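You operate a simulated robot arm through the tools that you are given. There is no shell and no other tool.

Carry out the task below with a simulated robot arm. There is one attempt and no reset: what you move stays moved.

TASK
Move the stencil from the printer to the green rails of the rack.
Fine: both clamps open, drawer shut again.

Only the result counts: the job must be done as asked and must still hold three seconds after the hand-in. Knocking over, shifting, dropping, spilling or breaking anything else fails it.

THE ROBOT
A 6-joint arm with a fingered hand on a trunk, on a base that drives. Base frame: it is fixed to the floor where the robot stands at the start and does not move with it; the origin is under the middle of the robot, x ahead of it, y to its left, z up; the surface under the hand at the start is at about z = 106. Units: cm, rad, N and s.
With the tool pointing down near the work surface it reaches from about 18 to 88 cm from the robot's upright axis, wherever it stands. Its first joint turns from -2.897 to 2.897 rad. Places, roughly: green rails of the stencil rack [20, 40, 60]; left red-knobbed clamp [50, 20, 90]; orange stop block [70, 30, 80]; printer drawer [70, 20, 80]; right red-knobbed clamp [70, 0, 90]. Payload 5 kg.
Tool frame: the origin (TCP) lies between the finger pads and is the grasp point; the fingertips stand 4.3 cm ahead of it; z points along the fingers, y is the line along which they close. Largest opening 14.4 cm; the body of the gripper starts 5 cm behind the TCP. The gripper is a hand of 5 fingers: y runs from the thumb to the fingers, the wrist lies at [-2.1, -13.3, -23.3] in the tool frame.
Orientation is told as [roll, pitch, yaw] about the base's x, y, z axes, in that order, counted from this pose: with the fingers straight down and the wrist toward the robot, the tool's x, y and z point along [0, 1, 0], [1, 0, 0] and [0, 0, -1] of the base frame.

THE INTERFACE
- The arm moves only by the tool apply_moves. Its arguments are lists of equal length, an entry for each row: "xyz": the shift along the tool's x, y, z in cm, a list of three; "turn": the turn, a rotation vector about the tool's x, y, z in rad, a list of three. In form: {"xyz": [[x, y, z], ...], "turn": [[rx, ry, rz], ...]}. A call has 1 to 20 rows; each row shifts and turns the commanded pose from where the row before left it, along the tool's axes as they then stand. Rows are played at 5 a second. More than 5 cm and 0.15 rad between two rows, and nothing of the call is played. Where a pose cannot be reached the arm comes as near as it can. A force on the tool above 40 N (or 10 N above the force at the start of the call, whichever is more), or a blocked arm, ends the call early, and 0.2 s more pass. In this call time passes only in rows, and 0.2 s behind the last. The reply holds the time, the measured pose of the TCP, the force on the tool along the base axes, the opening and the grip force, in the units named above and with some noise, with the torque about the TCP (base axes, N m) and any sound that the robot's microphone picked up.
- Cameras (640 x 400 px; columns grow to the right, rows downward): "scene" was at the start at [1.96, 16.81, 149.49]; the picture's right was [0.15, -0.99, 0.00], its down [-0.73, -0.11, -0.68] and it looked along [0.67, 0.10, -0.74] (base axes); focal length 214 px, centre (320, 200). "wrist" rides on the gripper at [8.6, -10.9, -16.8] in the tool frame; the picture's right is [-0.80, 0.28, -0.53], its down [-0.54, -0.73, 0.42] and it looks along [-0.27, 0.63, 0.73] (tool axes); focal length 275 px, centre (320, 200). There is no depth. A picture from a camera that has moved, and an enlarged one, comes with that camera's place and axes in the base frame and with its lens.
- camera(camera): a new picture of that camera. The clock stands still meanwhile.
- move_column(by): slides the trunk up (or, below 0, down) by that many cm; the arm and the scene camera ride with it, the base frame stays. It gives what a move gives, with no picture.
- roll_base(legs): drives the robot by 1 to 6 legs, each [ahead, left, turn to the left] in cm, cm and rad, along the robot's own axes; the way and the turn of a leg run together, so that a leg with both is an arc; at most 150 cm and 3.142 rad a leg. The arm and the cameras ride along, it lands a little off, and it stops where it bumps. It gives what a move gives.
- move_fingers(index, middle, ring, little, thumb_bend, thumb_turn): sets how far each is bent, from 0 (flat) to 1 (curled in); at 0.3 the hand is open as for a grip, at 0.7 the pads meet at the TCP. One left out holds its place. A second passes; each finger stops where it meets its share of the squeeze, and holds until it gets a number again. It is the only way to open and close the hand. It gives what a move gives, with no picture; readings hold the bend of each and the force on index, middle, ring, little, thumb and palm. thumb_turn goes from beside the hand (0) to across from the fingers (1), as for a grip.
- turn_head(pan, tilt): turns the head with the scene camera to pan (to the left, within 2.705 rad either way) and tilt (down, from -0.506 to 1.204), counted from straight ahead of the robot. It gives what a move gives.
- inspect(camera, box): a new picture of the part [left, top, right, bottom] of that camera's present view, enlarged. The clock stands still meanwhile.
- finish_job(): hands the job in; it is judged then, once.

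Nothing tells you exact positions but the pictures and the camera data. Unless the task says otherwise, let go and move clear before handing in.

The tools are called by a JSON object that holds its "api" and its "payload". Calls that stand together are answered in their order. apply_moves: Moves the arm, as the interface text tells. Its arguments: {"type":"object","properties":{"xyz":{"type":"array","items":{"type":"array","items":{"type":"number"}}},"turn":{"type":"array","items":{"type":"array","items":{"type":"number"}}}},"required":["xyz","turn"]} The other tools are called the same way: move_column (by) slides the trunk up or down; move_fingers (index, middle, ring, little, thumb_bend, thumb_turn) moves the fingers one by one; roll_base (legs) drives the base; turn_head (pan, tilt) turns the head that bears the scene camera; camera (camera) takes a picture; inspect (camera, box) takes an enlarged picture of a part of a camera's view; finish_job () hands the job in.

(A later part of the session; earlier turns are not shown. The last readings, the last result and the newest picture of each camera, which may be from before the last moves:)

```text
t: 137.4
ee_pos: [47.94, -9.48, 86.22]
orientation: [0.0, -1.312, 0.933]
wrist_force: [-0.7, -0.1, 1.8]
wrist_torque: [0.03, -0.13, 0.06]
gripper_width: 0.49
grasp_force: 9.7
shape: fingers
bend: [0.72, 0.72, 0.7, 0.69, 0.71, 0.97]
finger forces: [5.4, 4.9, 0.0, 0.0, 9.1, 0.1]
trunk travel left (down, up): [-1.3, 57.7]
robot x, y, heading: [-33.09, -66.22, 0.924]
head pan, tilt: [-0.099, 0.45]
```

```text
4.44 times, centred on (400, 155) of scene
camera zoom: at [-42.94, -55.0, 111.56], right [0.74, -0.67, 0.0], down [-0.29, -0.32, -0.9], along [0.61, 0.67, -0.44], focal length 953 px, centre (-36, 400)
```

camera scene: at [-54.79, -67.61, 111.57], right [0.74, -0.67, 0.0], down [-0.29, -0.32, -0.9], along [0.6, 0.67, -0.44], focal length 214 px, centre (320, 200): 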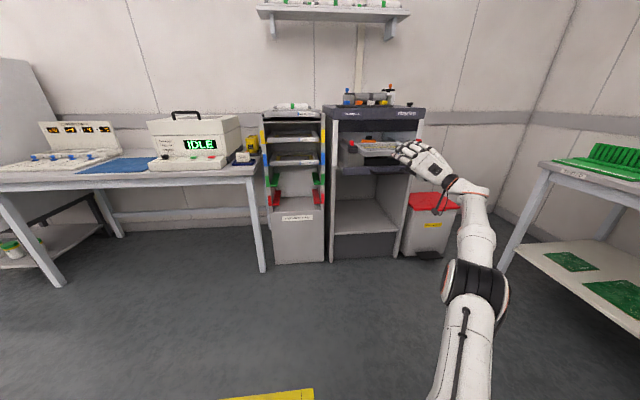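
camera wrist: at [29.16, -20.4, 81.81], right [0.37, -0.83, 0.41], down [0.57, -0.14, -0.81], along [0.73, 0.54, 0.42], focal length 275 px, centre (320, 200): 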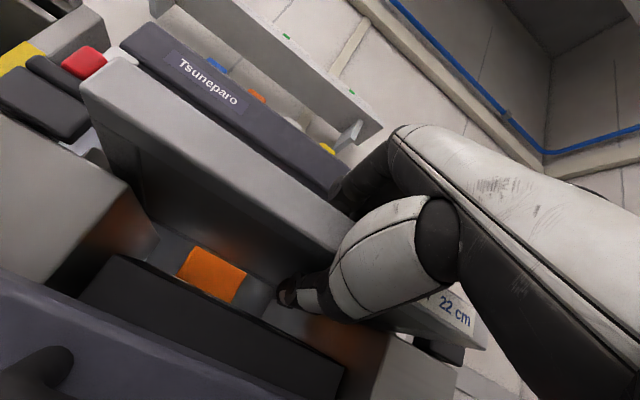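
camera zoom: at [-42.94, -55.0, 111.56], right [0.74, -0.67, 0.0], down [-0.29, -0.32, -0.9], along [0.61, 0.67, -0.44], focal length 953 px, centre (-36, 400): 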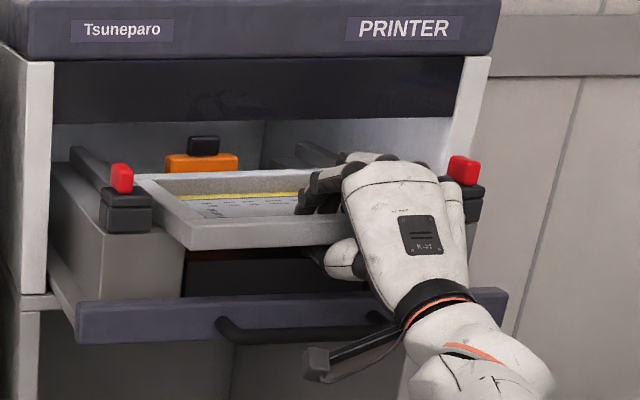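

{"api": "move_fingers", "payload": {"index": 0.86, "middle": 0.84, "ring": 0.71, "little": 0.7, "thumb_bend": 0.92}}

{"api": "inspect", "payload": {"camera": "scene", "box": [340, 110, 460, 200]}}

{"api": "camera", "payload": {"camera": "wrist"}}

```text
t: 138.4
ee_pos: [48.11, -9.59, 86.07]
orientation: [0.0, -1.312, 0.93]
wrist_force: [1.3, 1.0, -0.2]
wrist_torque: [-0.24, -0.46, -0.02]
gripper_width: 0.32
grasp_force: 28.4
shape: fingers
bend: [0.75, 0.75, 0.71, 0.7, 0.71, 0.97]
finger forces: [13.2, 12.6, 2.2, 0.0, 28.8, 0.0]
trunk travel left (down, up): [-1.3, 57.7]
robot x, y, heading: [-33.42, -66.19, 0.931]
head pan, tilt: [-0.099, 0.45]
```

```text
4.44 times, centred on (400, 155) of scene
camera zoom: at [-42.92, -54.99, 111.56], right [0.74, -0.67, 0.0], down [-0.29, -0.32, -0.9], along [0.61, 0.67, -0.44], focal length 953 px, centre (-36, 400)
```

zoom: 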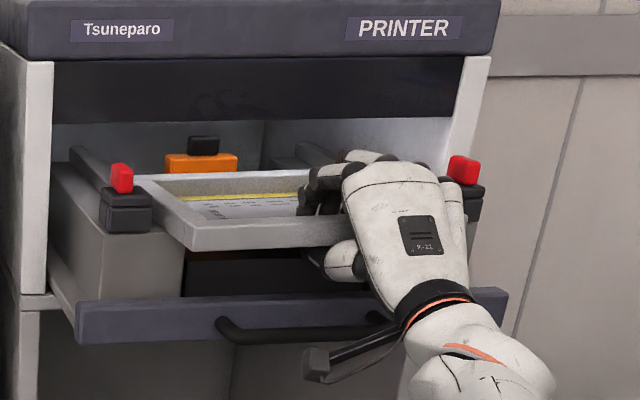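

```text
taken
camera wrist: at [29.81, -19.59, 79.89], right [0.37, -0.83, 0.41], down [0.57, -0.14, -0.81], along [0.73, 0.54, 0.42], focal length 275 px, centre (320, 200)
```

wrist: 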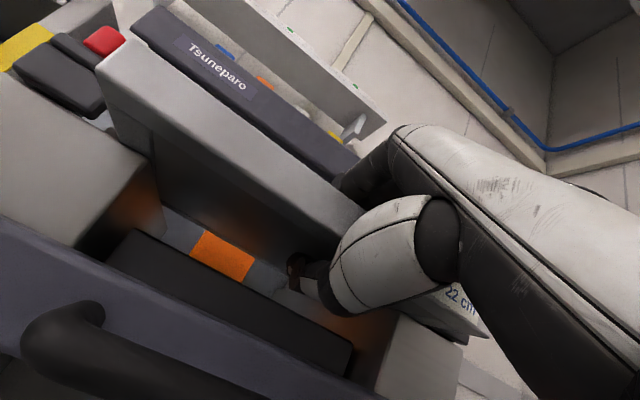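

Firm and still level: 29 N on the thumb, shared by index and middle. I'll lift to test it.

{"api": "apply_moves", "payload": {"xyz": [[0, 0.48, -0.13], [0, 0.48, -0.13], [0, 0.48, -0.13], [0, 0.48, -0.13]], "turn": [[0, 0, 0], [0, 0, 0], [0, 0, 0], [0, 0, 0]]}}

{"api": "inspect", "payload": {"camera": "scene", "box": [340, 110, 460, 200]}}

{"api": "camera", "payload": {"camera": "wrist"}}

```text
t: 139.4
ee_pos: [47.82, -9.63, 88.03]
orientation: [0.001, -1.31, 0.93]
wrist_force: [0.0, 0.2, -3.4]
wrist_torque: [-0.14, -0.16, 0.04]
gripper_width: 0.25
grasp_force: 25.5
shape: fingers
bend: [0.75, 0.75, 0.71, 0.7, 0.72, 0.97]
finger forces: [15.5, 9.0, 0.0, 0.0, 27.6, 0.0]
trunk travel left (down, up): [-1.3, 57.7]
robot x, y, heading: [-33.23, -66.44, 0.929]
head pan, tilt: [-0.099, 0.45]
```

```text
4.44 times, centred on (400, 155) of scene
camera zoom: at [-42.91, -54.98, 111.56], right [0.74, -0.67, 0.0], down [-0.29, -0.32, -0.9], along [0.61, 0.67, -0.44], focal length 953 px, centre (-36, 400)
```

zoom: 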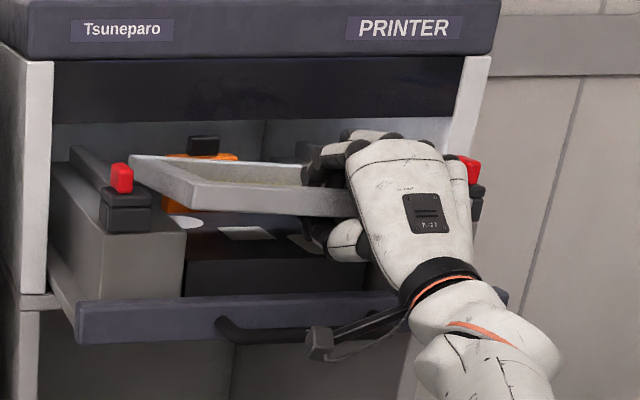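

```text
taken
camera wrist: at [29.7, -19.65, 81.87], right [0.37, -0.83, 0.41], down [0.57, -0.14, -0.81], along [0.73, 0.54, 0.42], focal length 275 px, centre (320, 200)
```

wrist: 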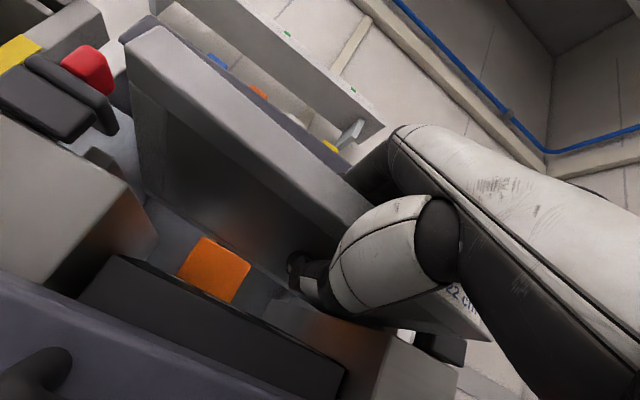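

{"api": "move_fingers", "payload": {"index": 0.92, "middle": 0.79, "thumb_bend": 0.95}}

{"api": "inspect", "payload": {"camera": "scene", "box": [340, 110, 460, 200]}}

```text
t: 140.4
ee_pos: [47.88, -9.71, 87.97]
orientation: [0.002, -1.311, 0.931]
wrist_force: [0.1, -0.2, -3.4]
wrist_torque: [-0.22, -0.15, -0.02]
gripper_width: 0.33
grasp_force: 28.4
shape: fingers
bend: [0.77, 0.77, 0.71, 0.7, 0.72, 0.96]
finger forces: [13.2, 13.2, 0.1, 0.0, 29.0, 0.0]
trunk travel left (down, up): [-1.3, 57.7]
robot x, y, heading: [-32.92, -66.15, 0.93]
head pan, tilt: [-0.099, 0.45]
```

```text
4.44 times, centred on (400, 155) of scene
camera zoom: at [-42.91, -54.99, 111.56], right [0.74, -0.67, 0.0], down [-0.29, -0.32, -0.9], along [0.61, 0.67, -0.44], focal length 953 px, centre (-36, 400)
```

zoom: 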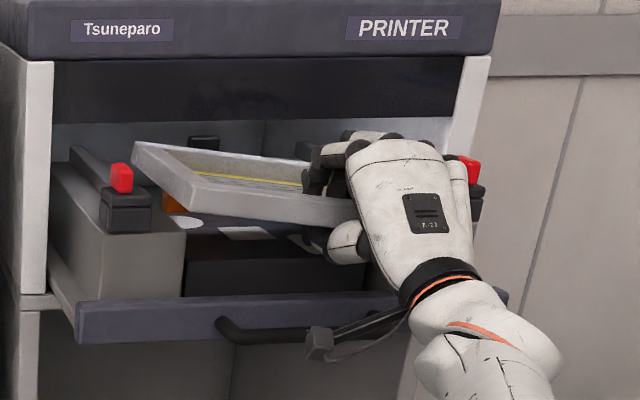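

{"api": "move_fingers", "payload": {"middle": 0.745}}

{"api": "inspect", "payload": {"camera": "scene", "box": [340, 110, 460, 200]}}

```text
t: 141.4
ee_pos: [48.0, -9.77, 88.08]
orientation: [0.003, -1.311, 0.93]
wrist_force: [1.0, 0.6, -3.6]
wrist_torque: [-0.18, -0.1, -0.06]
gripper_width: 0.28
grasp_force: 24.8
shape: fingers
bend: [0.77, 0.74, 0.71, 0.7, 0.73, 0.97]
finger forces: [16.2, 6.9, 0.1, 0.0, 26.2, 0.0]
trunk travel left (down, up): [-1.3, 57.7]
robot x, y, heading: [-33.09, -66.38, 0.928]
head pan, tilt: [-0.099, 0.45]
```

```text
4.44 times, centred on (400, 155) of scene
camera zoom: at [-42.91, -54.99, 111.56], right [0.74, -0.67, 0.0], down [-0.29, -0.32, -0.9], along [0.61, 0.67, -0.44], focal length 953 px, centre (-36, 400)
```

zoom: 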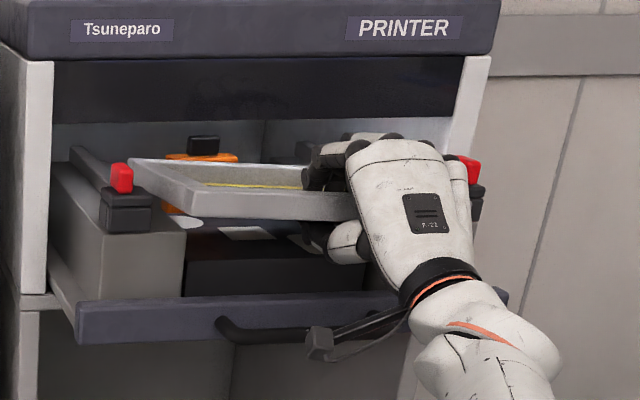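

The middle finger's bend controls the roll nicely. A bit less will level it.

{"api": "move_fingers", "payload": {"middle": 0.722}}

{"api": "inspect", "payload": {"camera": "scene", "box": [340, 110, 460, 200]}}

{"api": "camera", "payload": {"camera": "wrist"}}

```text
t: 142.4
ee_pos: [47.96, -9.58, 88.04]
orientation: [0.003, -1.311, 0.929]
wrist_force: [-0.5, -0.1, -3.9]
wrist_torque: [-0.22, -0.05, -0.02]
gripper_width: 0.27
grasp_force: 23.1
shape: fingers
bend: [0.77, 0.72, 0.71, 0.7, 0.73, 0.97]
finger forces: [18.0, 3.2, 0.0, 0.0, 24.7, 0.0]
trunk travel left (down, up): [-1.3, 57.7]
robot x, y, heading: [-33.72, -66.02, 0.933]
head pan, tilt: [-0.099, 0.45]
```

```text
4.44 times, centred on (400, 155) of scene
camera zoom: at [-42.9, -54.98, 111.56], right [0.74, -0.67, 0.0], down [-0.29, -0.32, -0.9], along [0.61, 0.67, -0.44], focal length 953 px, centre (-36, 400)
```

zoom: 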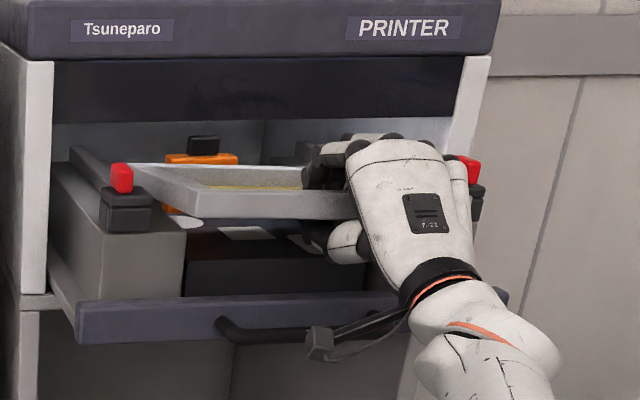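

```text
taken
camera wrist: at [29.7, -19.65, 81.86], right [0.37, -0.83, 0.41], down [0.57, -0.14, -0.81], along [0.73, 0.54, 0.42], focal length 275 px, centre (320, 200)
```

wrist: 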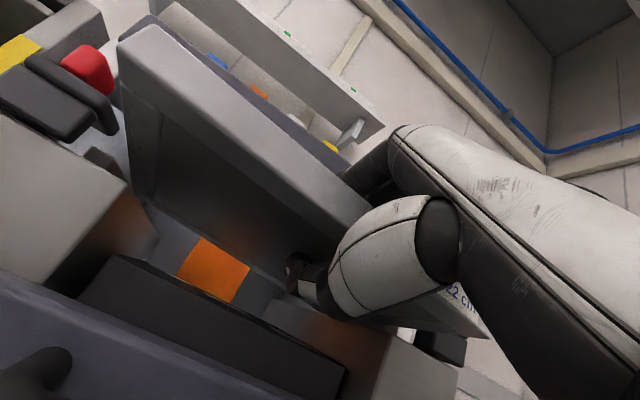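

Nearly level in roll now. The rear droops about 0.13 rad, so I'll pitch the hand up to compensate and then pull back out of the drawer with the base.

{"api": "apply_moves", "payload": {"xyz": [[0, 0.3, -0.1], [0, 0.3, -0.1], [0, 0.3, -0.1]], "turn": [[-0.05, 0, 0], [-0.05, 0, 0], [-0.04, 0, 0]]}}

{"api": "inspect", "payload": {"camera": "scene", "box": [340, 110, 460, 200]}}

```text
t: 143.2
ee_pos: [47.84, -9.78, 89.08]
orientation: [-0.004, -1.451, 0.935]
wrist_force: [-0.4, -0.7, -3.7]
wrist_torque: [-0.22, 0.04, -0.01]
gripper_width: 0.31
grasp_force: 23.0
shape: fingers
bend: [0.77, 0.72, 0.71, 0.7, 0.73, 0.97]
finger forces: [18.7, 1.9, 0.0, 0.0, 24.7, 0.0]
trunk travel left (down, up): [-1.3, 57.7]
robot x, y, heading: [-33.19, -66.13, 0.927]
head pan, tilt: [-0.099, 0.45]
```

```text
4.44 times, centred on (400, 155) of scene
camera zoom: at [-42.9, -54.98, 111.57], right [0.74, -0.67, 0.0], down [-0.29, -0.32, -0.9], along [0.61, 0.67, -0.44], focal length 953 px, centre (-36, 400)
```

zoom: 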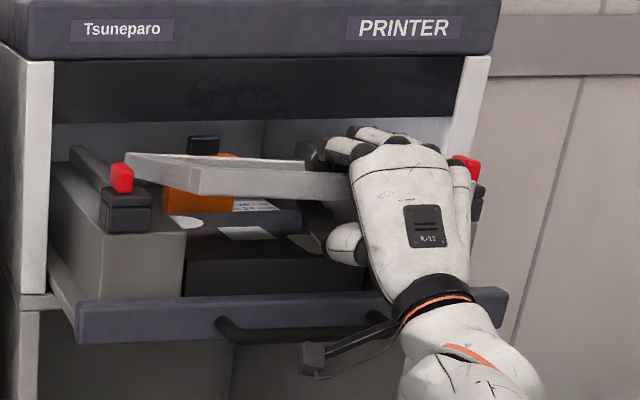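

{"api": "roll_base", "payload": {"legs": [[-12, 0, 0]]}}

{"api": "inspect", "payload": {"camera": "scene", "box": [340, 110, 460, 200]}}

{"api": "camera", "payload": {"camera": "wrist"}}

```text
t: 144.5
ee_pos: [40.83, -19.49, 89.05]
orientation: [0.003, -1.451, 0.93]
wrist_force: [-0.4, 0.0, -3.9]
wrist_torque: [-0.21, 0.06, 0.02]
gripper_width: 0.35
grasp_force: 22.6
shape: fingers
bend: [0.77, 0.72, 0.71, 0.7, 0.73, 0.97]
finger forces: [18.9, 1.9, 0.1, 0.0, 24.5, 0.0]
trunk travel left (down, up): [-1.3, 57.7]
robot x, y, heading: [-40.5, -75.89, 0.928]
head pan, tilt: [-0.099, 0.45]
```

```text
4.44 times, centred on (400, 155) of scene
camera zoom: at [-50.03, -64.56, 111.57], right [0.74, -0.67, 0.0], down [-0.29, -0.32, -0.9], along [0.61, 0.66, -0.44], focal length 953 px, centre (-36, 400)
```

zoom: 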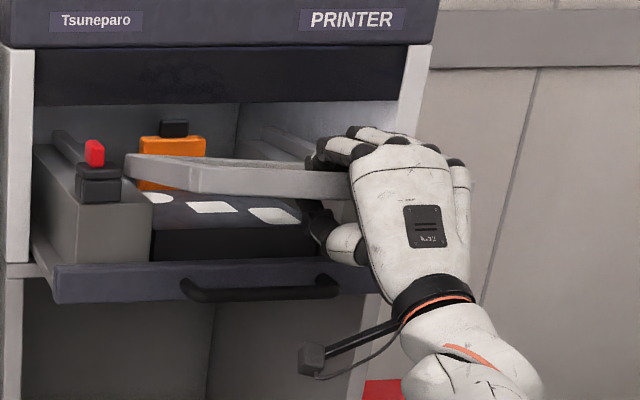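

```text
taken
camera wrist: at [23.16, -28.54, 80.2], right [0.34, -0.87, 0.35], down [0.63, -0.06, -0.77], along [0.69, 0.48, 0.53], focal length 275 px, centre (320, 200)
```

wrist: 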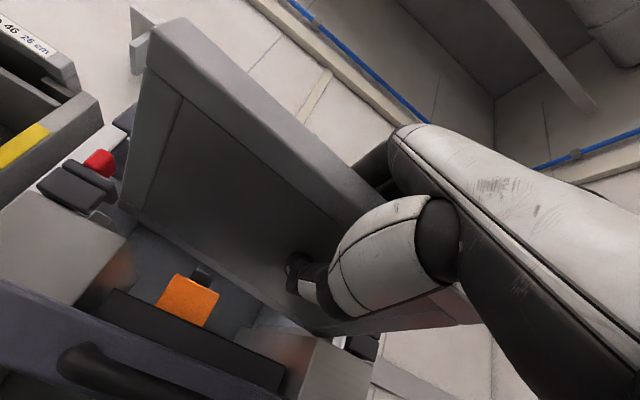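

{"api": "apply_moves", "payload": {"xyz": [[0, 0, 0], [0, 0, 0], [0, 0, 0]], "turn": [[-0.07, 0, 0], [-0.07, 0, 0], [-0.06, 0, 0]]}}

{"api": "inspect", "payload": {"camera": "scene", "box": [340, 110, 460, 200]}}

{"api": "camera", "payload": {"camera": "wrist"}}

```text
t: 145.3
ee_pos: [40.71, -19.44, 88.91]
orientation: [3.141, -1.491, -2.212]
wrist_force: [0.7, -1.0, -3.4]
wrist_torque: [-0.29, 0.03, 0.0]
gripper_width: 0.34
grasp_force: 23.0
shape: fingers
bend: [0.77, 0.72, 0.71, 0.7, 0.73, 0.97]
finger forces: [19.0, 2.1, 0.0, 0.1, 25.3, 0.1]
trunk travel left (down, up): [-1.3, 57.7]
robot x, y, heading: [-40.31, -75.99, 0.933]
head pan, tilt: [-0.099, 0.45]
```

```text
4.44 times, centred on (400, 155) of scene
camera zoom: at [-50.03, -64.56, 111.57], right [0.74, -0.67, 0.0], down [-0.29, -0.32, -0.9], along [0.61, 0.66, -0.44], focal length 953 px, centre (-36, 400)
```

zoom: 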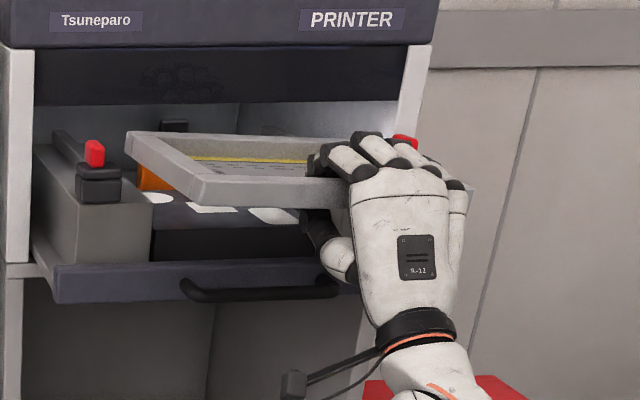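

```text
taken
camera wrist: at [24.43, -26.84, 76.8], right [0.31, -0.92, 0.24], down [0.72, 0.06, -0.69], along [0.62, 0.38, 0.68], focal length 275 px, centre (320, 200)
```

wrist: 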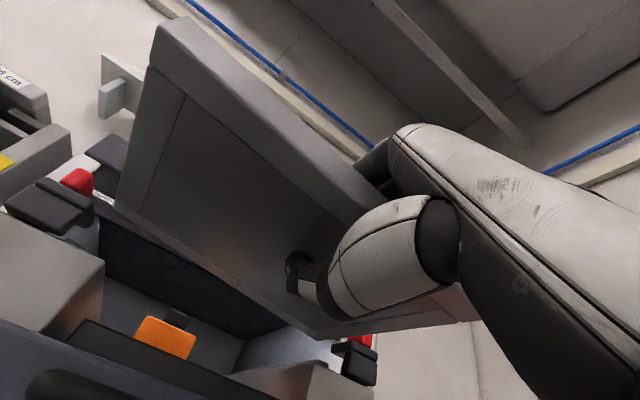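

The stencil is level now, and stable in the hand. I'll back off and move the base left to bring it in front of the rack.

{"api": "roll_base", "payload": {"legs": [[-16, 0, 0], [0, 50.5, 0]]}}

{"api": "camera", "payload": {"camera": "scene"}}

{"api": "inspect", "payload": {"camera": "scene", "box": [300, 100, 440, 240]}}

```text
t: 149.3
ee_pos: [-8.21, -2.83, 89.0]
orientation: [3.135, -1.491, -2.221]
wrist_force: [-0.6, -0.4, -4.6]
wrist_torque: [-0.23, 0.05, 0.03]
gripper_width: 0.32
grasp_force: 23.1
shape: fingers
bend: [0.77, 0.72, 0.71, 0.7, 0.74, 0.97]
finger forces: [19.2, 1.8, 0.1, 0.0, 25.0, 0.0]
trunk travel left (down, up): [-1.3, 57.7]
robot x, y, heading: [-89.85, -57.87, 0.912]
head pan, tilt: [-0.099, 0.45]
```

```text
taken
camera scene: at [-99.65, -46.45, 111.56], right [0.73, -0.69, 0.0], down [-0.3, -0.32, -0.9], along [0.62, 0.65, -0.44], focal length 214 px, centre (320, 200)
```

scene: 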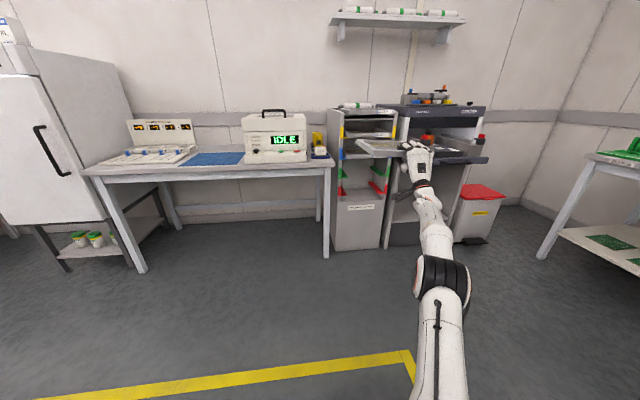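

```text
2.86 times, centred on (370, 170) of scene
camera zoom: at [-99.65, -46.45, 111.56], right [0.73, -0.69, 0.0], down [-0.3, -0.32, -0.9], along [0.62, 0.65, -0.44], focal length 613 px, centre (177, 286)
```

zoom: 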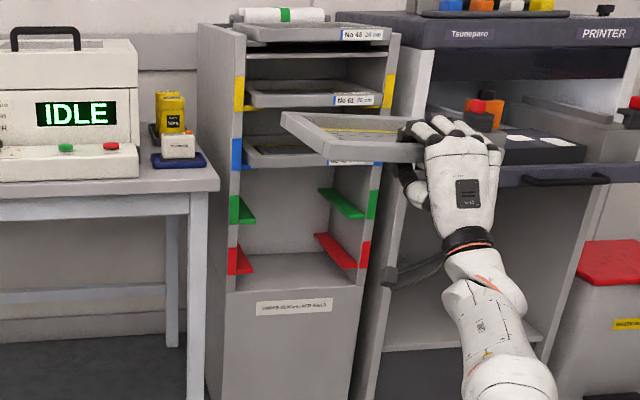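

{"api": "inspect", "payload": {"camera": "scene", "box": [355, 125, 435, 185]}}

{"api": "inspect", "payload": {"camera": "scene", "box": [325, 150, 405, 210]}}

```text
6.67 times, centred on (395, 155) of scene
camera zoom: at [-99.65, -46.45, 111.56], right [0.73, -0.69, 0.0], down [-0.3, -0.32, -0.9], along [0.62, 0.65, -0.44], focal length 1430 px, centre (-180, 500)
```

zoom: 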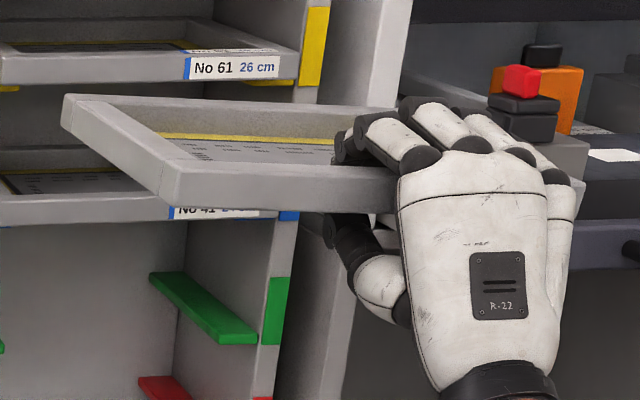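

```text
6.67 times, centred on (365, 180) of scene
camera zoom: at [-99.65, -46.45, 111.56], right [0.73, -0.69, 0.0], down [-0.3, -0.32, -0.9], along [0.62, 0.65, -0.44], focal length 1430 px, centre (20, 333)
```

zoom: 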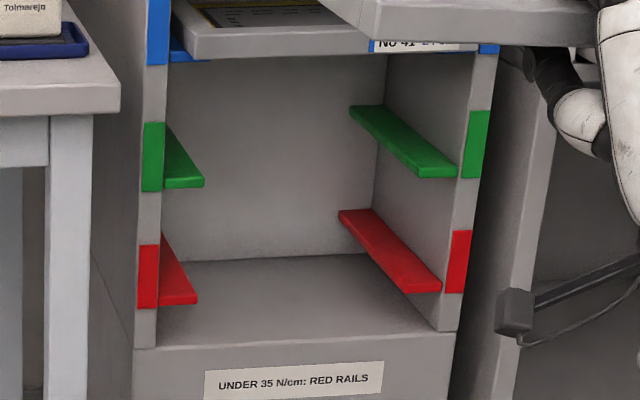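

The stencil is about 0.05 rad off in yaw and roll. I'll straighten the base heading, bring it closer, and trim the hand orientation, then start lowering.

{"api": "roll_base", "payload": {"legs": [[7, -1.5, 0.018]]}}

{"api": "apply_moves", "payload": {"xyz": [[0, -2.4, -1.2], [0, -2.4, -1.2], [0, -2.4, -1.2], [0, -2.4, -1.2]], "turn": [[0, -0.03, -0.03], [0, -0.03, -0.03], [0, 0, 0], [0, 0, 0]]}}

{"api": "inspect", "payload": {"camera": "scene", "box": [300, 100, 440, 240]}}

```text
t: 150.3
ee_pos: [-3.9, 3.49, 88.95]
orientation: [3.135, -1.49, -2.202]
wrist_force: [-0.4, 0.6, -4.3]
wrist_torque: [-0.23, 0.06, 0.03]
gripper_width: 0.35
grasp_force: 23.5
shape: fingers
bend: [0.77, 0.72, 0.71, 0.7, 0.74, 0.97]
finger forces: [19.1, 2.0, 0.0, 0.1, 25.0, 0.0]
trunk travel left (down, up): [-1.3, 57.7]
robot x, y, heading: [-84.52, -53.79, 0.936]
head pan, tilt: [-0.099, 0.45]
```

```text
t: 151.3
ee_pos: [-1.37, 0.72, 81.07]
orientation: [-2.545, -1.472, -2.864]
wrist_force: [-0.2, -0.1, -3.1]
wrist_torque: [-0.28, 0.11, -0.07]
gripper_width: 0.35
grasp_force: 23.3
shape: fingers
bend: [0.77, 0.72, 0.71, 0.7, 0.74, 0.96]
finger forces: [19.1, 1.8, 0.1, 0.0, 24.8, 0.0]
out of reach, approached as far as the arm can: row 2, 3, 4
trunk travel left (down, up): [-1.3, 57.7]
robot x, y, heading: [-84.61, -53.57, 0.932]
head pan, tilt: [-0.099, 0.45]
```

```text
2.86 times, centred on (370, 170) of scene
camera zoom: at [-94.47, -41.99, 111.56], right [0.74, -0.67, 0.0], down [-0.29, -0.32, -0.9], along [0.6, 0.67, -0.44], focal length 613 px, centre (177, 286)
```

zoom: 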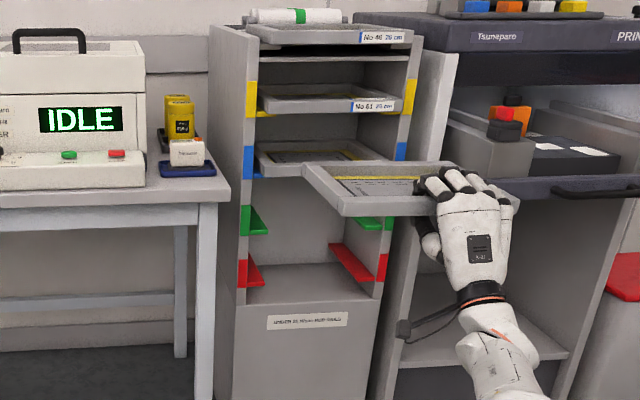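

I'm at the arm's reach limit again because the arm comes in from the side. I'll raise the stencil, swing it left relative to the robot, and shift the base right, so the arm lines up directly behind the rack slot.

{"api": "apply_moves", "payload": {"xyz": [[-0.2, 3.4, 0.28], [-0.2, 3.4, 0.28], [2.99, 0.18, -0.146], [2.99, 0.18, -0.146], [2.99, 0.18, -0.146], [2.99, 0.18, -0.146], [2.99, 0.18, -0.146], [2.99, 0.18, -0.146], [2.99, 0.18, -0.146], [2.99, 0.18, -0.146]], "turn": [[0, 0, 0], [0, 0, 0], [0, 0, 0], [0, 0, 0], [0, 0, 0], [0, 0, 0], [0, 0, 0], [0, 0, 0], [0, 0, 0], [0, 0, 0]]}}

{"api": "camera", "payload": {"camera": "scene"}}

```text
t: 153.5
ee_pos: [-10.76, 17.65, 91.99]
orientation: [-2.553, -1.475, -2.857]
wrist_force: [-0.1, -1.2, -3.6]
wrist_torque: [-0.27, 0.04, 0.12]
gripper_width: 0.37
grasp_force: 22.8
shape: fingers
bend: [0.77, 0.72, 0.71, 0.7, 0.74, 0.96]
finger forces: [19.2, 1.9, 0.0, 0.0, 25.1, 0.1]
out of reach, approached as far as the arm can: row 4, 5, 6, 7, 8, 9, 10
trunk travel left (down, up): [-1.3, 57.7]
robot x, y, heading: [-84.53, -53.29, 0.93]
head pan, tilt: [-0.099, 0.45]
```

```text
taken
camera scene: at [-94.45, -41.99, 111.57], right [0.74, -0.67, 0.0], down [-0.29, -0.32, -0.9], along [0.6, 0.67, -0.44], focal length 214 px, centre (320, 200)
```

scene: 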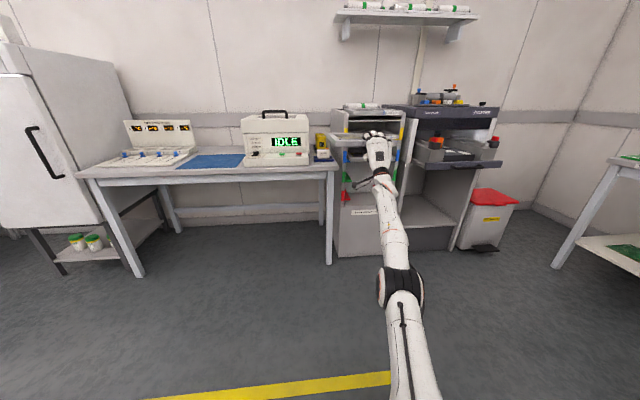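

I found a workable window: with the arm almost straight and the hand pitched slightly down, the slot height is reachable, and the stencil can enter rear-edge-low. I'll shift the base right so the arm points at the rack, then lower with the arm extended.

{"api": "roll_base", "payload": {"legs": [[0, -21, 0]]}}

{"api": "camera", "payload": {"camera": "scene"}}

{"api": "inspect", "payload": {"camera": "scene", "box": [250, 90, 410, 230]}}

```text
t: 155.1
ee_pos: [5.68, 5.36, 92.0]
orientation: [-2.549, -1.471, -2.858]
wrist_force: [0.7, -0.3, -4.8]
wrist_torque: [-0.23, 0.05, -0.03]
gripper_width: 0.36
grasp_force: 22.9
shape: fingers
bend: [0.77, 0.72, 0.71, 0.7, 0.74, 0.96]
finger forces: [19.1, 1.9, 0.1, 0.1, 24.9, 0.0]
trunk travel left (down, up): [-1.3, 57.7]
robot x, y, heading: [-68.0, -65.71, 0.938]
head pan, tilt: [-0.099, 0.45]
```

```text
taken
camera scene: at [-77.67, -54.42, 111.56], right [0.74, -0.67, 0.0], down [-0.29, -0.32, -0.9], along [0.6, 0.67, -0.44], focal length 214 px, centre (320, 200)
```

scene: 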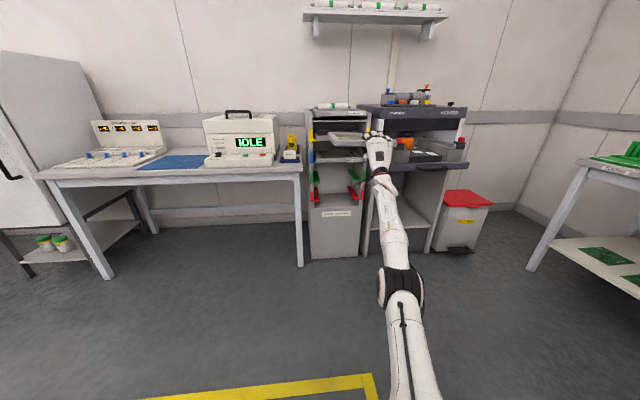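

```text
2.86 times, centred on (330, 160) of scene
camera zoom: at [-77.67, -54.42, 111.56], right [0.74, -0.67, 0.0], down [-0.29, -0.32, -0.9], along [0.6, 0.67, -0.44], focal length 613 px, centre (291, 314)
```

zoom: 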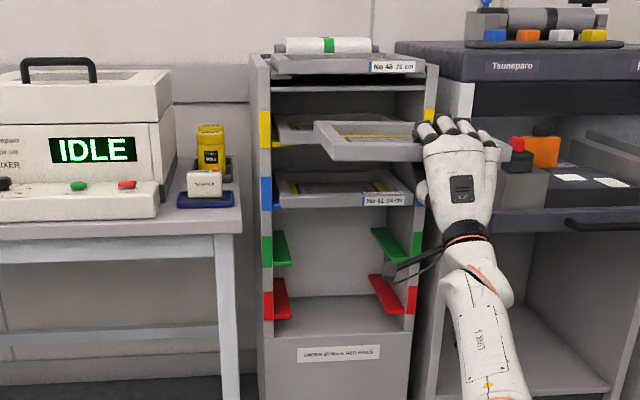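

{"api": "apply_moves", "payload": {"xyz": [[0.1, -2, -0.16], [0.1, -2, -0.05], [0.1, -2, 0.05], [0.15, -3, 0.27], [0.15, -3, 0.27], [0.15, -3, 0.27]], "turn": [[0.06, 0, 0], [0.06, 0, 0], [0.05, 0, 0], [0, 0, 0], [0, 0, 0], [0, 0, 0]]}}

{"api": "inspect", "payload": {"camera": "scene", "box": [250, 90, 410, 230]}}

```text
t: 156.5
ee_pos: [8.99, 7.21, 78.07]
orientation: [-0.575, -1.467, 1.452]
wrist_force: [0.0, 0.2, -3.0]
wrist_torque: [-0.3, 0.1, -0.04]
gripper_width: 0.33
grasp_force: 23.0
shape: fingers
bend: [0.77, 0.72, 0.71, 0.7, 0.74, 0.96]
finger forces: [19.1, 1.7, 0.0, 0.0, 24.6, 0.0]
out of reach, approached as far as the arm can: row 1, 3, 4, 5, 6
trunk travel left (down, up): [-1.3, 57.7]
robot x, y, heading: [-67.99, -65.93, 0.939]
head pan, tilt: [-0.099, 0.45]
```

```text
2.86 times, centred on (330, 160) of scene
camera zoom: at [-77.67, -54.42, 111.56], right [0.74, -0.67, 0.0], down [-0.29, -0.32, -0.9], along [0.6, 0.67, -0.44], focal length 613 px, centre (291, 314)
```

zoom: 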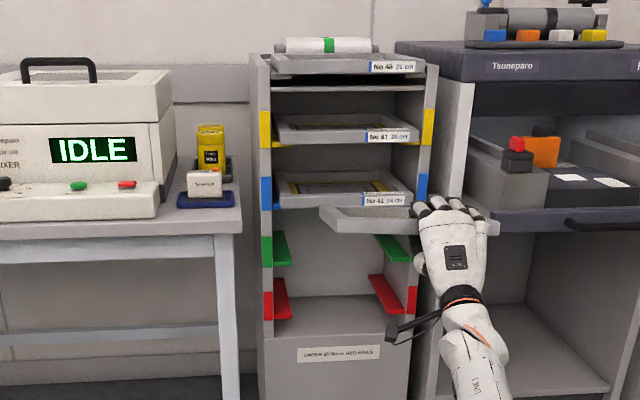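

{"api": "apply_moves", "payload": {"xyz": [[0.15, -2.5, 0.22], [0.15, -2.5, 0.22], [0.15, -2.5, 0.22]], "turn": [[0, 0, 0], [0, 0, 0], [0, 0, 0]]}}

{"api": "inspect", "payload": {"camera": "scene", "box": [250, 90, 410, 230]}}

```text
t: 157.3
ee_pos: [9.24, 7.12, 70.51]
orientation: [-0.572, -1.467, 1.443]
wrist_force: [0.3, 0.4, -3.4]
wrist_torque: [-0.3, 0.09, -0.03]
gripper_width: 0.33
grasp_force: 22.3
shape: fingers
bend: [0.77, 0.72, 0.71, 0.7, 0.74, 0.96]
finger forces: [19.3, 1.4, 0.0, 0.1, 24.5, 0.1]
out of reach, approached as far as the arm can: row 1
trunk travel left (down, up): [-1.3, 57.7]
robot x, y, heading: [-67.4, -65.58, 0.937]
head pan, tilt: [-0.099, 0.45]
```

```text
2.86 times, centred on (330, 160) of scene
camera zoom: at [-77.67, -54.42, 111.57], right [0.74, -0.67, 0.0], down [-0.29, -0.32, -0.9], along [0.6, 0.67, -0.44], focal length 613 px, centre (291, 314)
```

zoom: 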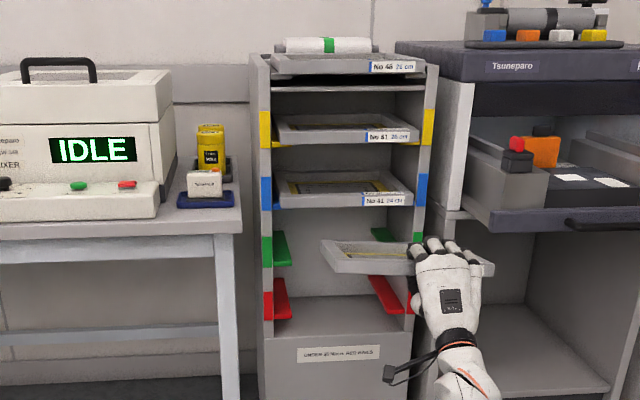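

Now z = 70.5 is reached without trouble. I'll zoom in to align with the green rails.

{"api": "inspect", "payload": {"camera": "scene", "box": [330, 150, 420, 220]}}

{"api": "camera", "payload": {"camera": "wrist"}}

```text
5.71 times, centred on (375, 185) of scene
camera zoom: at [-77.67, -54.42, 111.57], right [0.74, -0.67, 0.0], down [-0.29, -0.32, -0.9], along [0.6, 0.67, -0.44], focal length 1226 px, centre (6, 286)
```

zoom: 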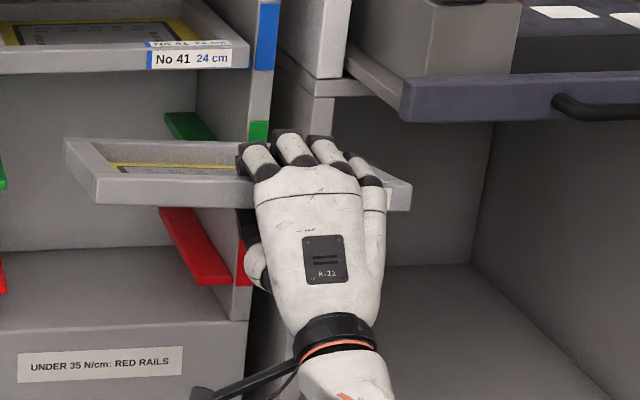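

```text
taken
camera wrist: at [-8.13, -1.06, 60.72], right [0.27, -0.89, 0.37], down [0.68, -0.1, -0.73], along [0.68, 0.45, 0.57], focal length 275 px, centre (320, 200)
```

wrist: 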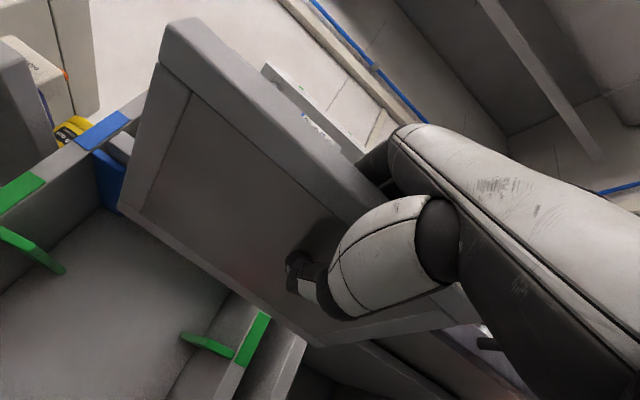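

{"api": "roll_base", "payload": {"legs": [[0, 5.3, 0.022]]}}

{"api": "apply_moves", "payload": {"xyz": [[0, 0, 0]], "turn": [[0, 0, -0.05]]}}

{"api": "inspect", "payload": {"camera": "scene", "box": [310, 150, 420, 230]}}

{"api": "camera", "payload": {"camera": "wrist"}}

```text
t: 158.3
ee_pos: [3.37, 11.96, 70.46]
orientation: [-0.563, -1.466, 1.458]
wrist_force: [0.3, 0.6, -3.6]
wrist_torque: [-0.23, 0.02, 0.04]
gripper_width: 0.37
grasp_force: 22.8
shape: fingers
bend: [0.77, 0.72, 0.71, 0.7, 0.74, 0.96]
finger forces: [19.0, 1.8, 0.0, 0.0, 24.9, 0.1]
trunk travel left (down, up): [-1.3, 57.7]
robot x, y, heading: [-71.96, -62.69, 0.959]
head pan, tilt: [-0.099, 0.45]
```

```text
t: 158.7
ee_pos: [3.25, 12.03, 70.46]
orientation: [-0.866, -1.431, 1.762]
wrist_force: [-0.1, -0.5, -4.5]
wrist_torque: [-0.24, 0.05, 0.02]
gripper_width: 0.34
grasp_force: 22.6
shape: fingers
bend: [0.77, 0.72, 0.71, 0.7, 0.74, 0.96]
finger forces: [19.0, 1.5, 0.0, 0.0, 24.6, 0.0]
trunk travel left (down, up): [-1.3, 57.7]
robot x, y, heading: [-71.89, -62.54, 0.96]
head pan, tilt: [-0.099, 0.45]
```

```text
5.00 times, centred on (365, 190) of scene
camera zoom: at [-82.19, -51.58, 111.57], right [0.76, -0.65, 0.0], down [-0.28, -0.33, -0.9], along [0.59, 0.68, -0.44], focal length 1072 px, centre (95, 250)
```

zoom: 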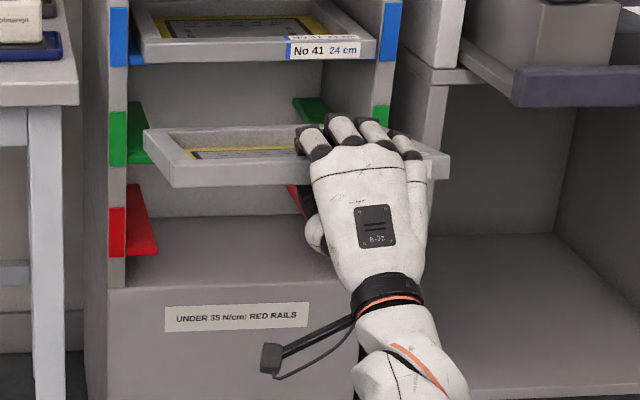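

```text
taken
camera wrist: at [-13.49, 2.96, 60.3], right [0.28, -0.87, 0.41], down [0.71, -0.11, -0.7], along [0.65, 0.49, 0.58], focal length 275 px, centre (320, 200)
```

wrist: 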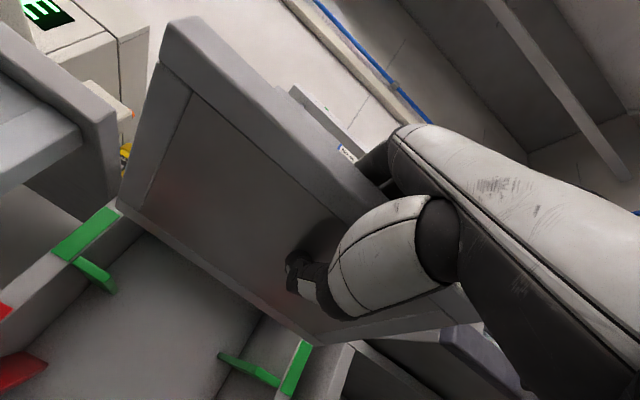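

Laterally it's well aligned: frame centre -7.0 against rack centre -6.95, level in roll. I'll lower it to just above the rails and drive it in partway with the base.

{"api": "apply_moves", "payload": {"xyz": [[0.16, -1.49, 0.15], [0.14, -1.3, 0.13]], "turn": [[0, 0, 0], [0, 0, 0]]}}

{"api": "roll_base", "payload": {"legs": [[6, 0.15, 0]]}}

{"api": "inspect", "payload": {"camera": "scene", "box": [310, 150, 420, 230]}}

{"api": "camera", "payload": {"camera": "wrist"}}

```text
t: 159.3
ee_pos: [3.04, 11.74, 67.75]
orientation: [-0.865, -1.433, 1.761]
wrist_force: [0.1, -0.2, -4.7]
wrist_torque: [-0.24, 0.05, -0.03]
gripper_width: 0.34
grasp_force: 22.7
shape: fingers
bend: [0.77, 0.72, 0.71, 0.7, 0.74, 0.96]
finger forces: [19.1, 1.8, 0.0, 0.0, 24.7, 0.0]
trunk travel left (down, up): [-1.3, 57.7]
robot x, y, heading: [-72.36, -62.69, 0.96]
head pan, tilt: [-0.099, 0.45]
```

```text
t: 160.2
ee_pos: [6.51, 16.85, 67.72]
orientation: [-0.865, -1.433, 1.761]
wrist_force: [-0.5, 0.1, -4.3]
wrist_torque: [-0.24, 0.05, 0.0]
gripper_width: 0.36
grasp_force: 22.3
shape: fingers
bend: [0.77, 0.72, 0.71, 0.7, 0.74, 0.96]
finger forces: [18.9, 1.8, 0.1, 0.1, 24.6, 0.1]
trunk travel left (down, up): [-1.3, 57.7]
robot x, y, heading: [-68.78, -57.88, 0.958]
head pan, tilt: [-0.099, 0.45]
```

```text
5.00 times, centred on (365, 190) of scene
camera zoom: at [-78.85, -46.55, 111.56], right [0.76, -0.65, 0.0], down [-0.28, -0.33, -0.9], along [0.59, 0.68, -0.44], focal length 1072 px, centre (95, 250)
```

zoom: 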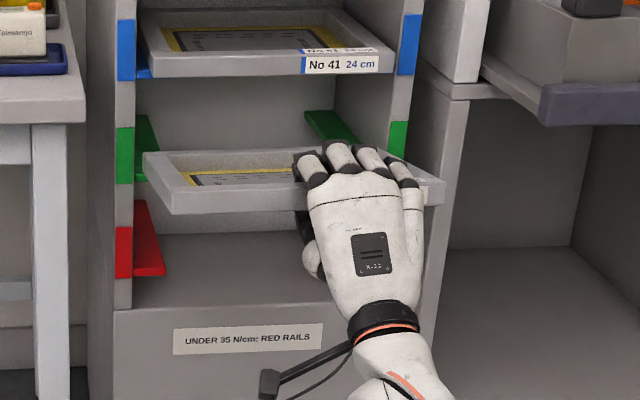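

```text
taken
camera wrist: at [-10.35, 7.84, 57.57], right [0.28, -0.87, 0.41], down [0.71, -0.1, -0.7], along [0.65, 0.49, 0.58], focal length 275 px, centre (320, 200)
```

wrist: 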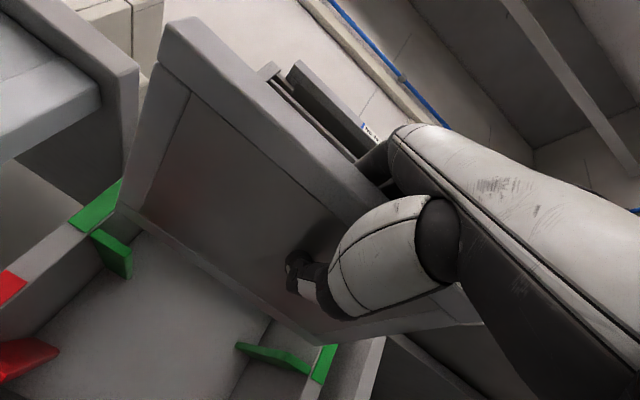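

{"api": "roll_base", "payload": {"legs": [[5, -0.6, 0]]}}

{"api": "inspect", "payload": {"camera": "scene", "box": [310, 150, 420, 230]}}

{"api": "camera", "payload": {"camera": "wrist"}}

```text
t: 161.2
ee_pos: [9.87, 20.58, 67.72]
orientation: [-0.861, -1.431, 1.757]
wrist_force: [-0.1, 0.0, -3.6]
wrist_torque: [-0.23, 0.11, 0.02]
gripper_width: 0.37
grasp_force: 22.2
shape: fingers
bend: [0.77, 0.72, 0.71, 0.7, 0.74, 0.96]
finger forces: [18.8, 1.9, 0.0, 0.0, 24.8, 0.0]
trunk travel left (down, up): [-1.3, 57.7]
robot x, y, heading: [-65.53, -53.78, 0.96]
head pan, tilt: [-0.099, 0.45]
```

```text
5.00 times, centred on (365, 190) of scene
camera zoom: at [-75.45, -42.73, 111.56], right [0.76, -0.65, 0.0], down [-0.28, -0.33, -0.9], along [0.59, 0.68, -0.44], focal length 1072 px, centre (95, 250)
```

zoom: 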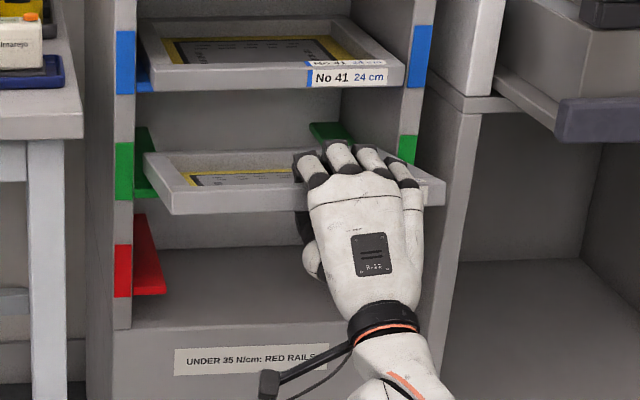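

```text
taken
camera wrist: at [-6.9, 11.59, 57.54], right [0.28, -0.87, 0.41], down [0.71, -0.11, -0.7], along [0.65, 0.49, 0.58], focal length 275 px, centre (320, 200)
```

wrist: 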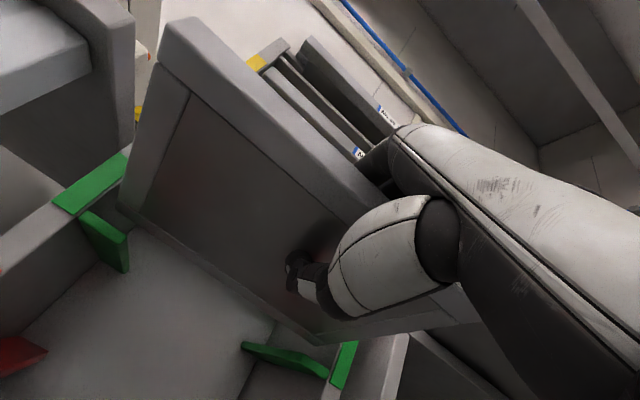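

Clean entry so far, with no contact force. I'll continue in.

{"api": "roll_base", "payload": {"legs": [[5, -0.1, 0]]}}

{"api": "inspect", "payload": {"camera": "scene", "box": [310, 150, 420, 230]}}

{"api": "camera", "payload": {"camera": "wrist"}}

```text
t: 162.1
ee_pos: [12.92, 24.71, 67.55]
orientation: [-0.857, -1.431, 1.755]
wrist_force: [0.6, -0.2, -4.3]
wrist_torque: [-0.23, 0.05, 0.01]
gripper_width: 0.35
grasp_force: 22.6
shape: fingers
bend: [0.77, 0.72, 0.71, 0.7, 0.74, 0.96]
finger forces: [18.9, 1.8, 0.1, 0.0, 24.7, 0.0]
trunk travel left (down, up): [-1.3, 57.7]
robot x, y, heading: [-62.13, -49.33, 0.962]
head pan, tilt: [-0.099, 0.45]
```

```text
5.00 times, centred on (365, 190) of scene
camera zoom: at [-72.51, -38.71, 111.56], right [0.76, -0.65, 0.0], down [-0.28, -0.33, -0.9], along [0.59, 0.68, -0.44], focal length 1072 px, centre (95, 250)
```

zoom: 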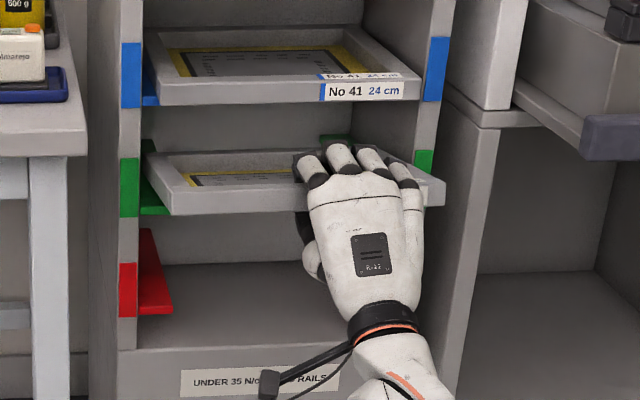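

```text
taken
camera wrist: at [-3.99, 15.66, 57.51], right [0.28, -0.87, 0.41], down [0.71, -0.11, -0.7], along [0.65, 0.49, 0.58], focal length 275 px, centre (320, 200)
```

wrist: 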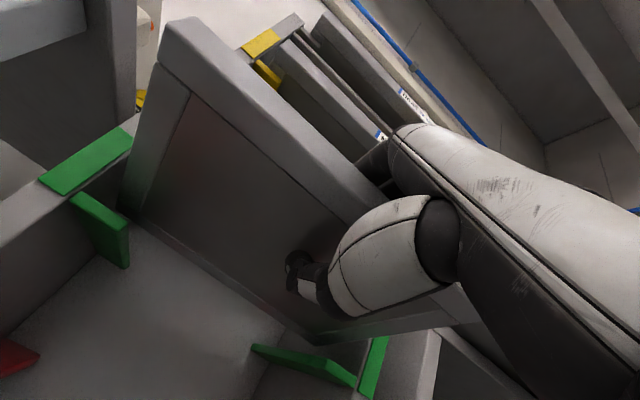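

{"api": "roll_base", "payload": {"legs": [[5.5, -0.1, 0]]}}

{"api": "inspect", "payload": {"camera": "scene", "box": [310, 150, 420, 230]}}

{"api": "camera", "payload": {"camera": "wrist"}}

```text
t: 163.0
ee_pos: [16.1, 29.02, 67.64]
orientation: [-0.856, -1.431, 1.752]
wrist_force: [0.9, 0.9, -4.1]
wrist_torque: [-0.26, 0.04, 0.01]
gripper_width: 0.34
grasp_force: 22.1
shape: fingers
bend: [0.77, 0.72, 0.71, 0.7, 0.74, 0.96]
finger forces: [18.9, 1.8, 0.0, 0.1, 24.7, 0.0]
trunk travel left (down, up): [-1.3, 57.7]
robot x, y, heading: [-59.17, -45.26, 0.963]
head pan, tilt: [-0.099, 0.45]
```

```text
5.00 times, centred on (365, 190) of scene
camera zoom: at [-69.32, -34.34, 111.56], right [0.76, -0.65, 0.0], down [-0.28, -0.33, -0.9], along [0.59, 0.68, -0.44], focal length 1072 px, centre (95, 250)
```

zoom: 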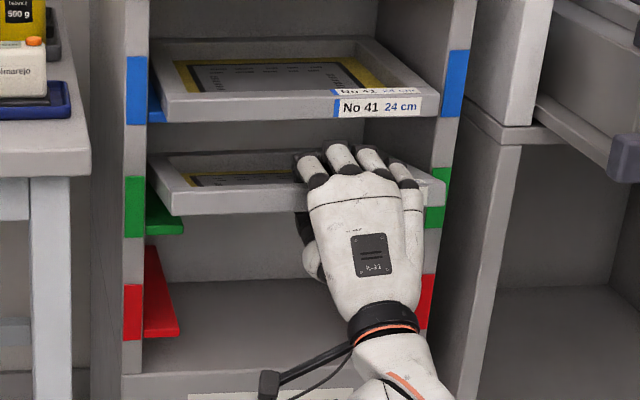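

```text
taken
camera wrist: at [-0.78, 20.0, 57.48], right [0.28, -0.87, 0.41], down [0.71, -0.11, -0.7], along [0.65, 0.49, 0.58], focal length 275 px, centre (320, 200)
```

wrist: 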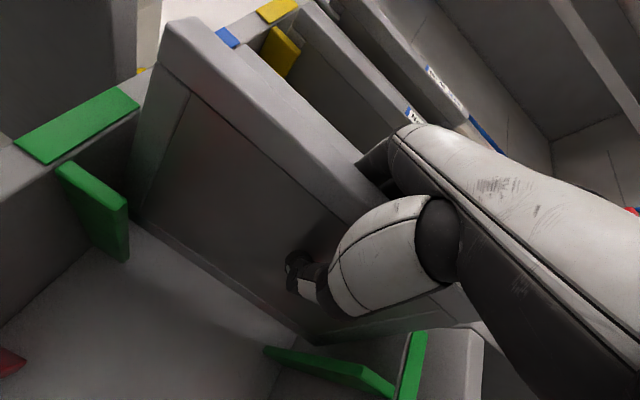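

About 13.5 cm in. Now I'll lower it gently so the rear settles on the rails.

{"api": "apply_moves", "payload": {"xyz": [[0.07, -0.7, 0.07], [0.07, -0.7, 0.07]], "turn": [[0, 0, 0], [0, 0, 0]]}}

{"api": "inspect", "payload": {"camera": "scene", "box": [310, 150, 420, 230]}}

{"api": "camera", "payload": {"camera": "wrist"}}

```text
t: 163.6
ee_pos: [16.06, 28.96, 67.56]
orientation: [-0.849, -1.432, 1.744]
wrist_force: [-0.7, -0.1, -4.3]
wrist_torque: [-0.26, 0.06, -0.05]
gripper_width: 0.34
grasp_force: 22.7
shape: fingers
bend: [0.77, 0.72, 0.71, 0.7, 0.74, 0.96]
finger forces: [19.0, 1.7, 0.0, 0.0, 24.7, 0.1]
out of reach, approached as far as the arm can: row 1, 2
trunk travel left (down, up): [-1.3, 57.7]
robot x, y, heading: [-59.06, -45.48, 0.957]
head pan, tilt: [-0.099, 0.45]
```

```text
5.00 times, centred on (365, 190) of scene
camera zoom: at [-69.32, -34.34, 111.56], right [0.76, -0.65, 0.0], down [-0.28, -0.33, -0.9], along [0.59, 0.68, -0.44], focal length 1072 px, centre (95, 250)
```

zoom: 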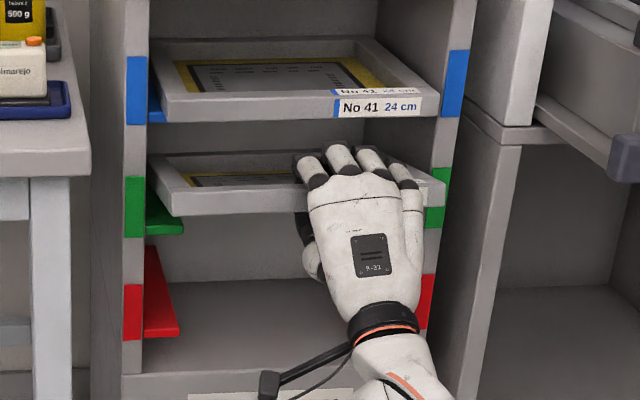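

```text
taken
camera wrist: at [-0.78, 20.01, 57.44], right [0.28, -0.87, 0.41], down [0.71, -0.11, -0.7], along [0.65, 0.49, 0.58], focal length 275 px, centre (320, 200)
```

wrist: 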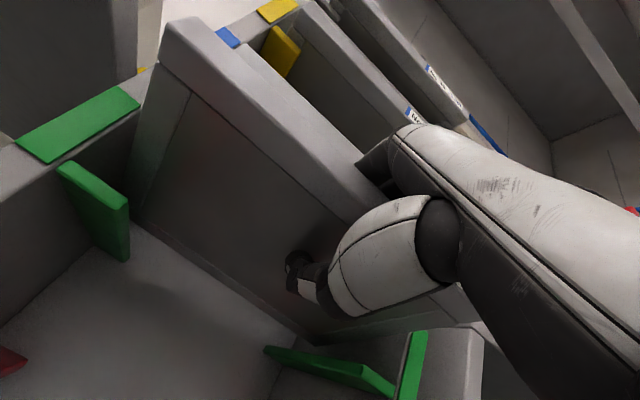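

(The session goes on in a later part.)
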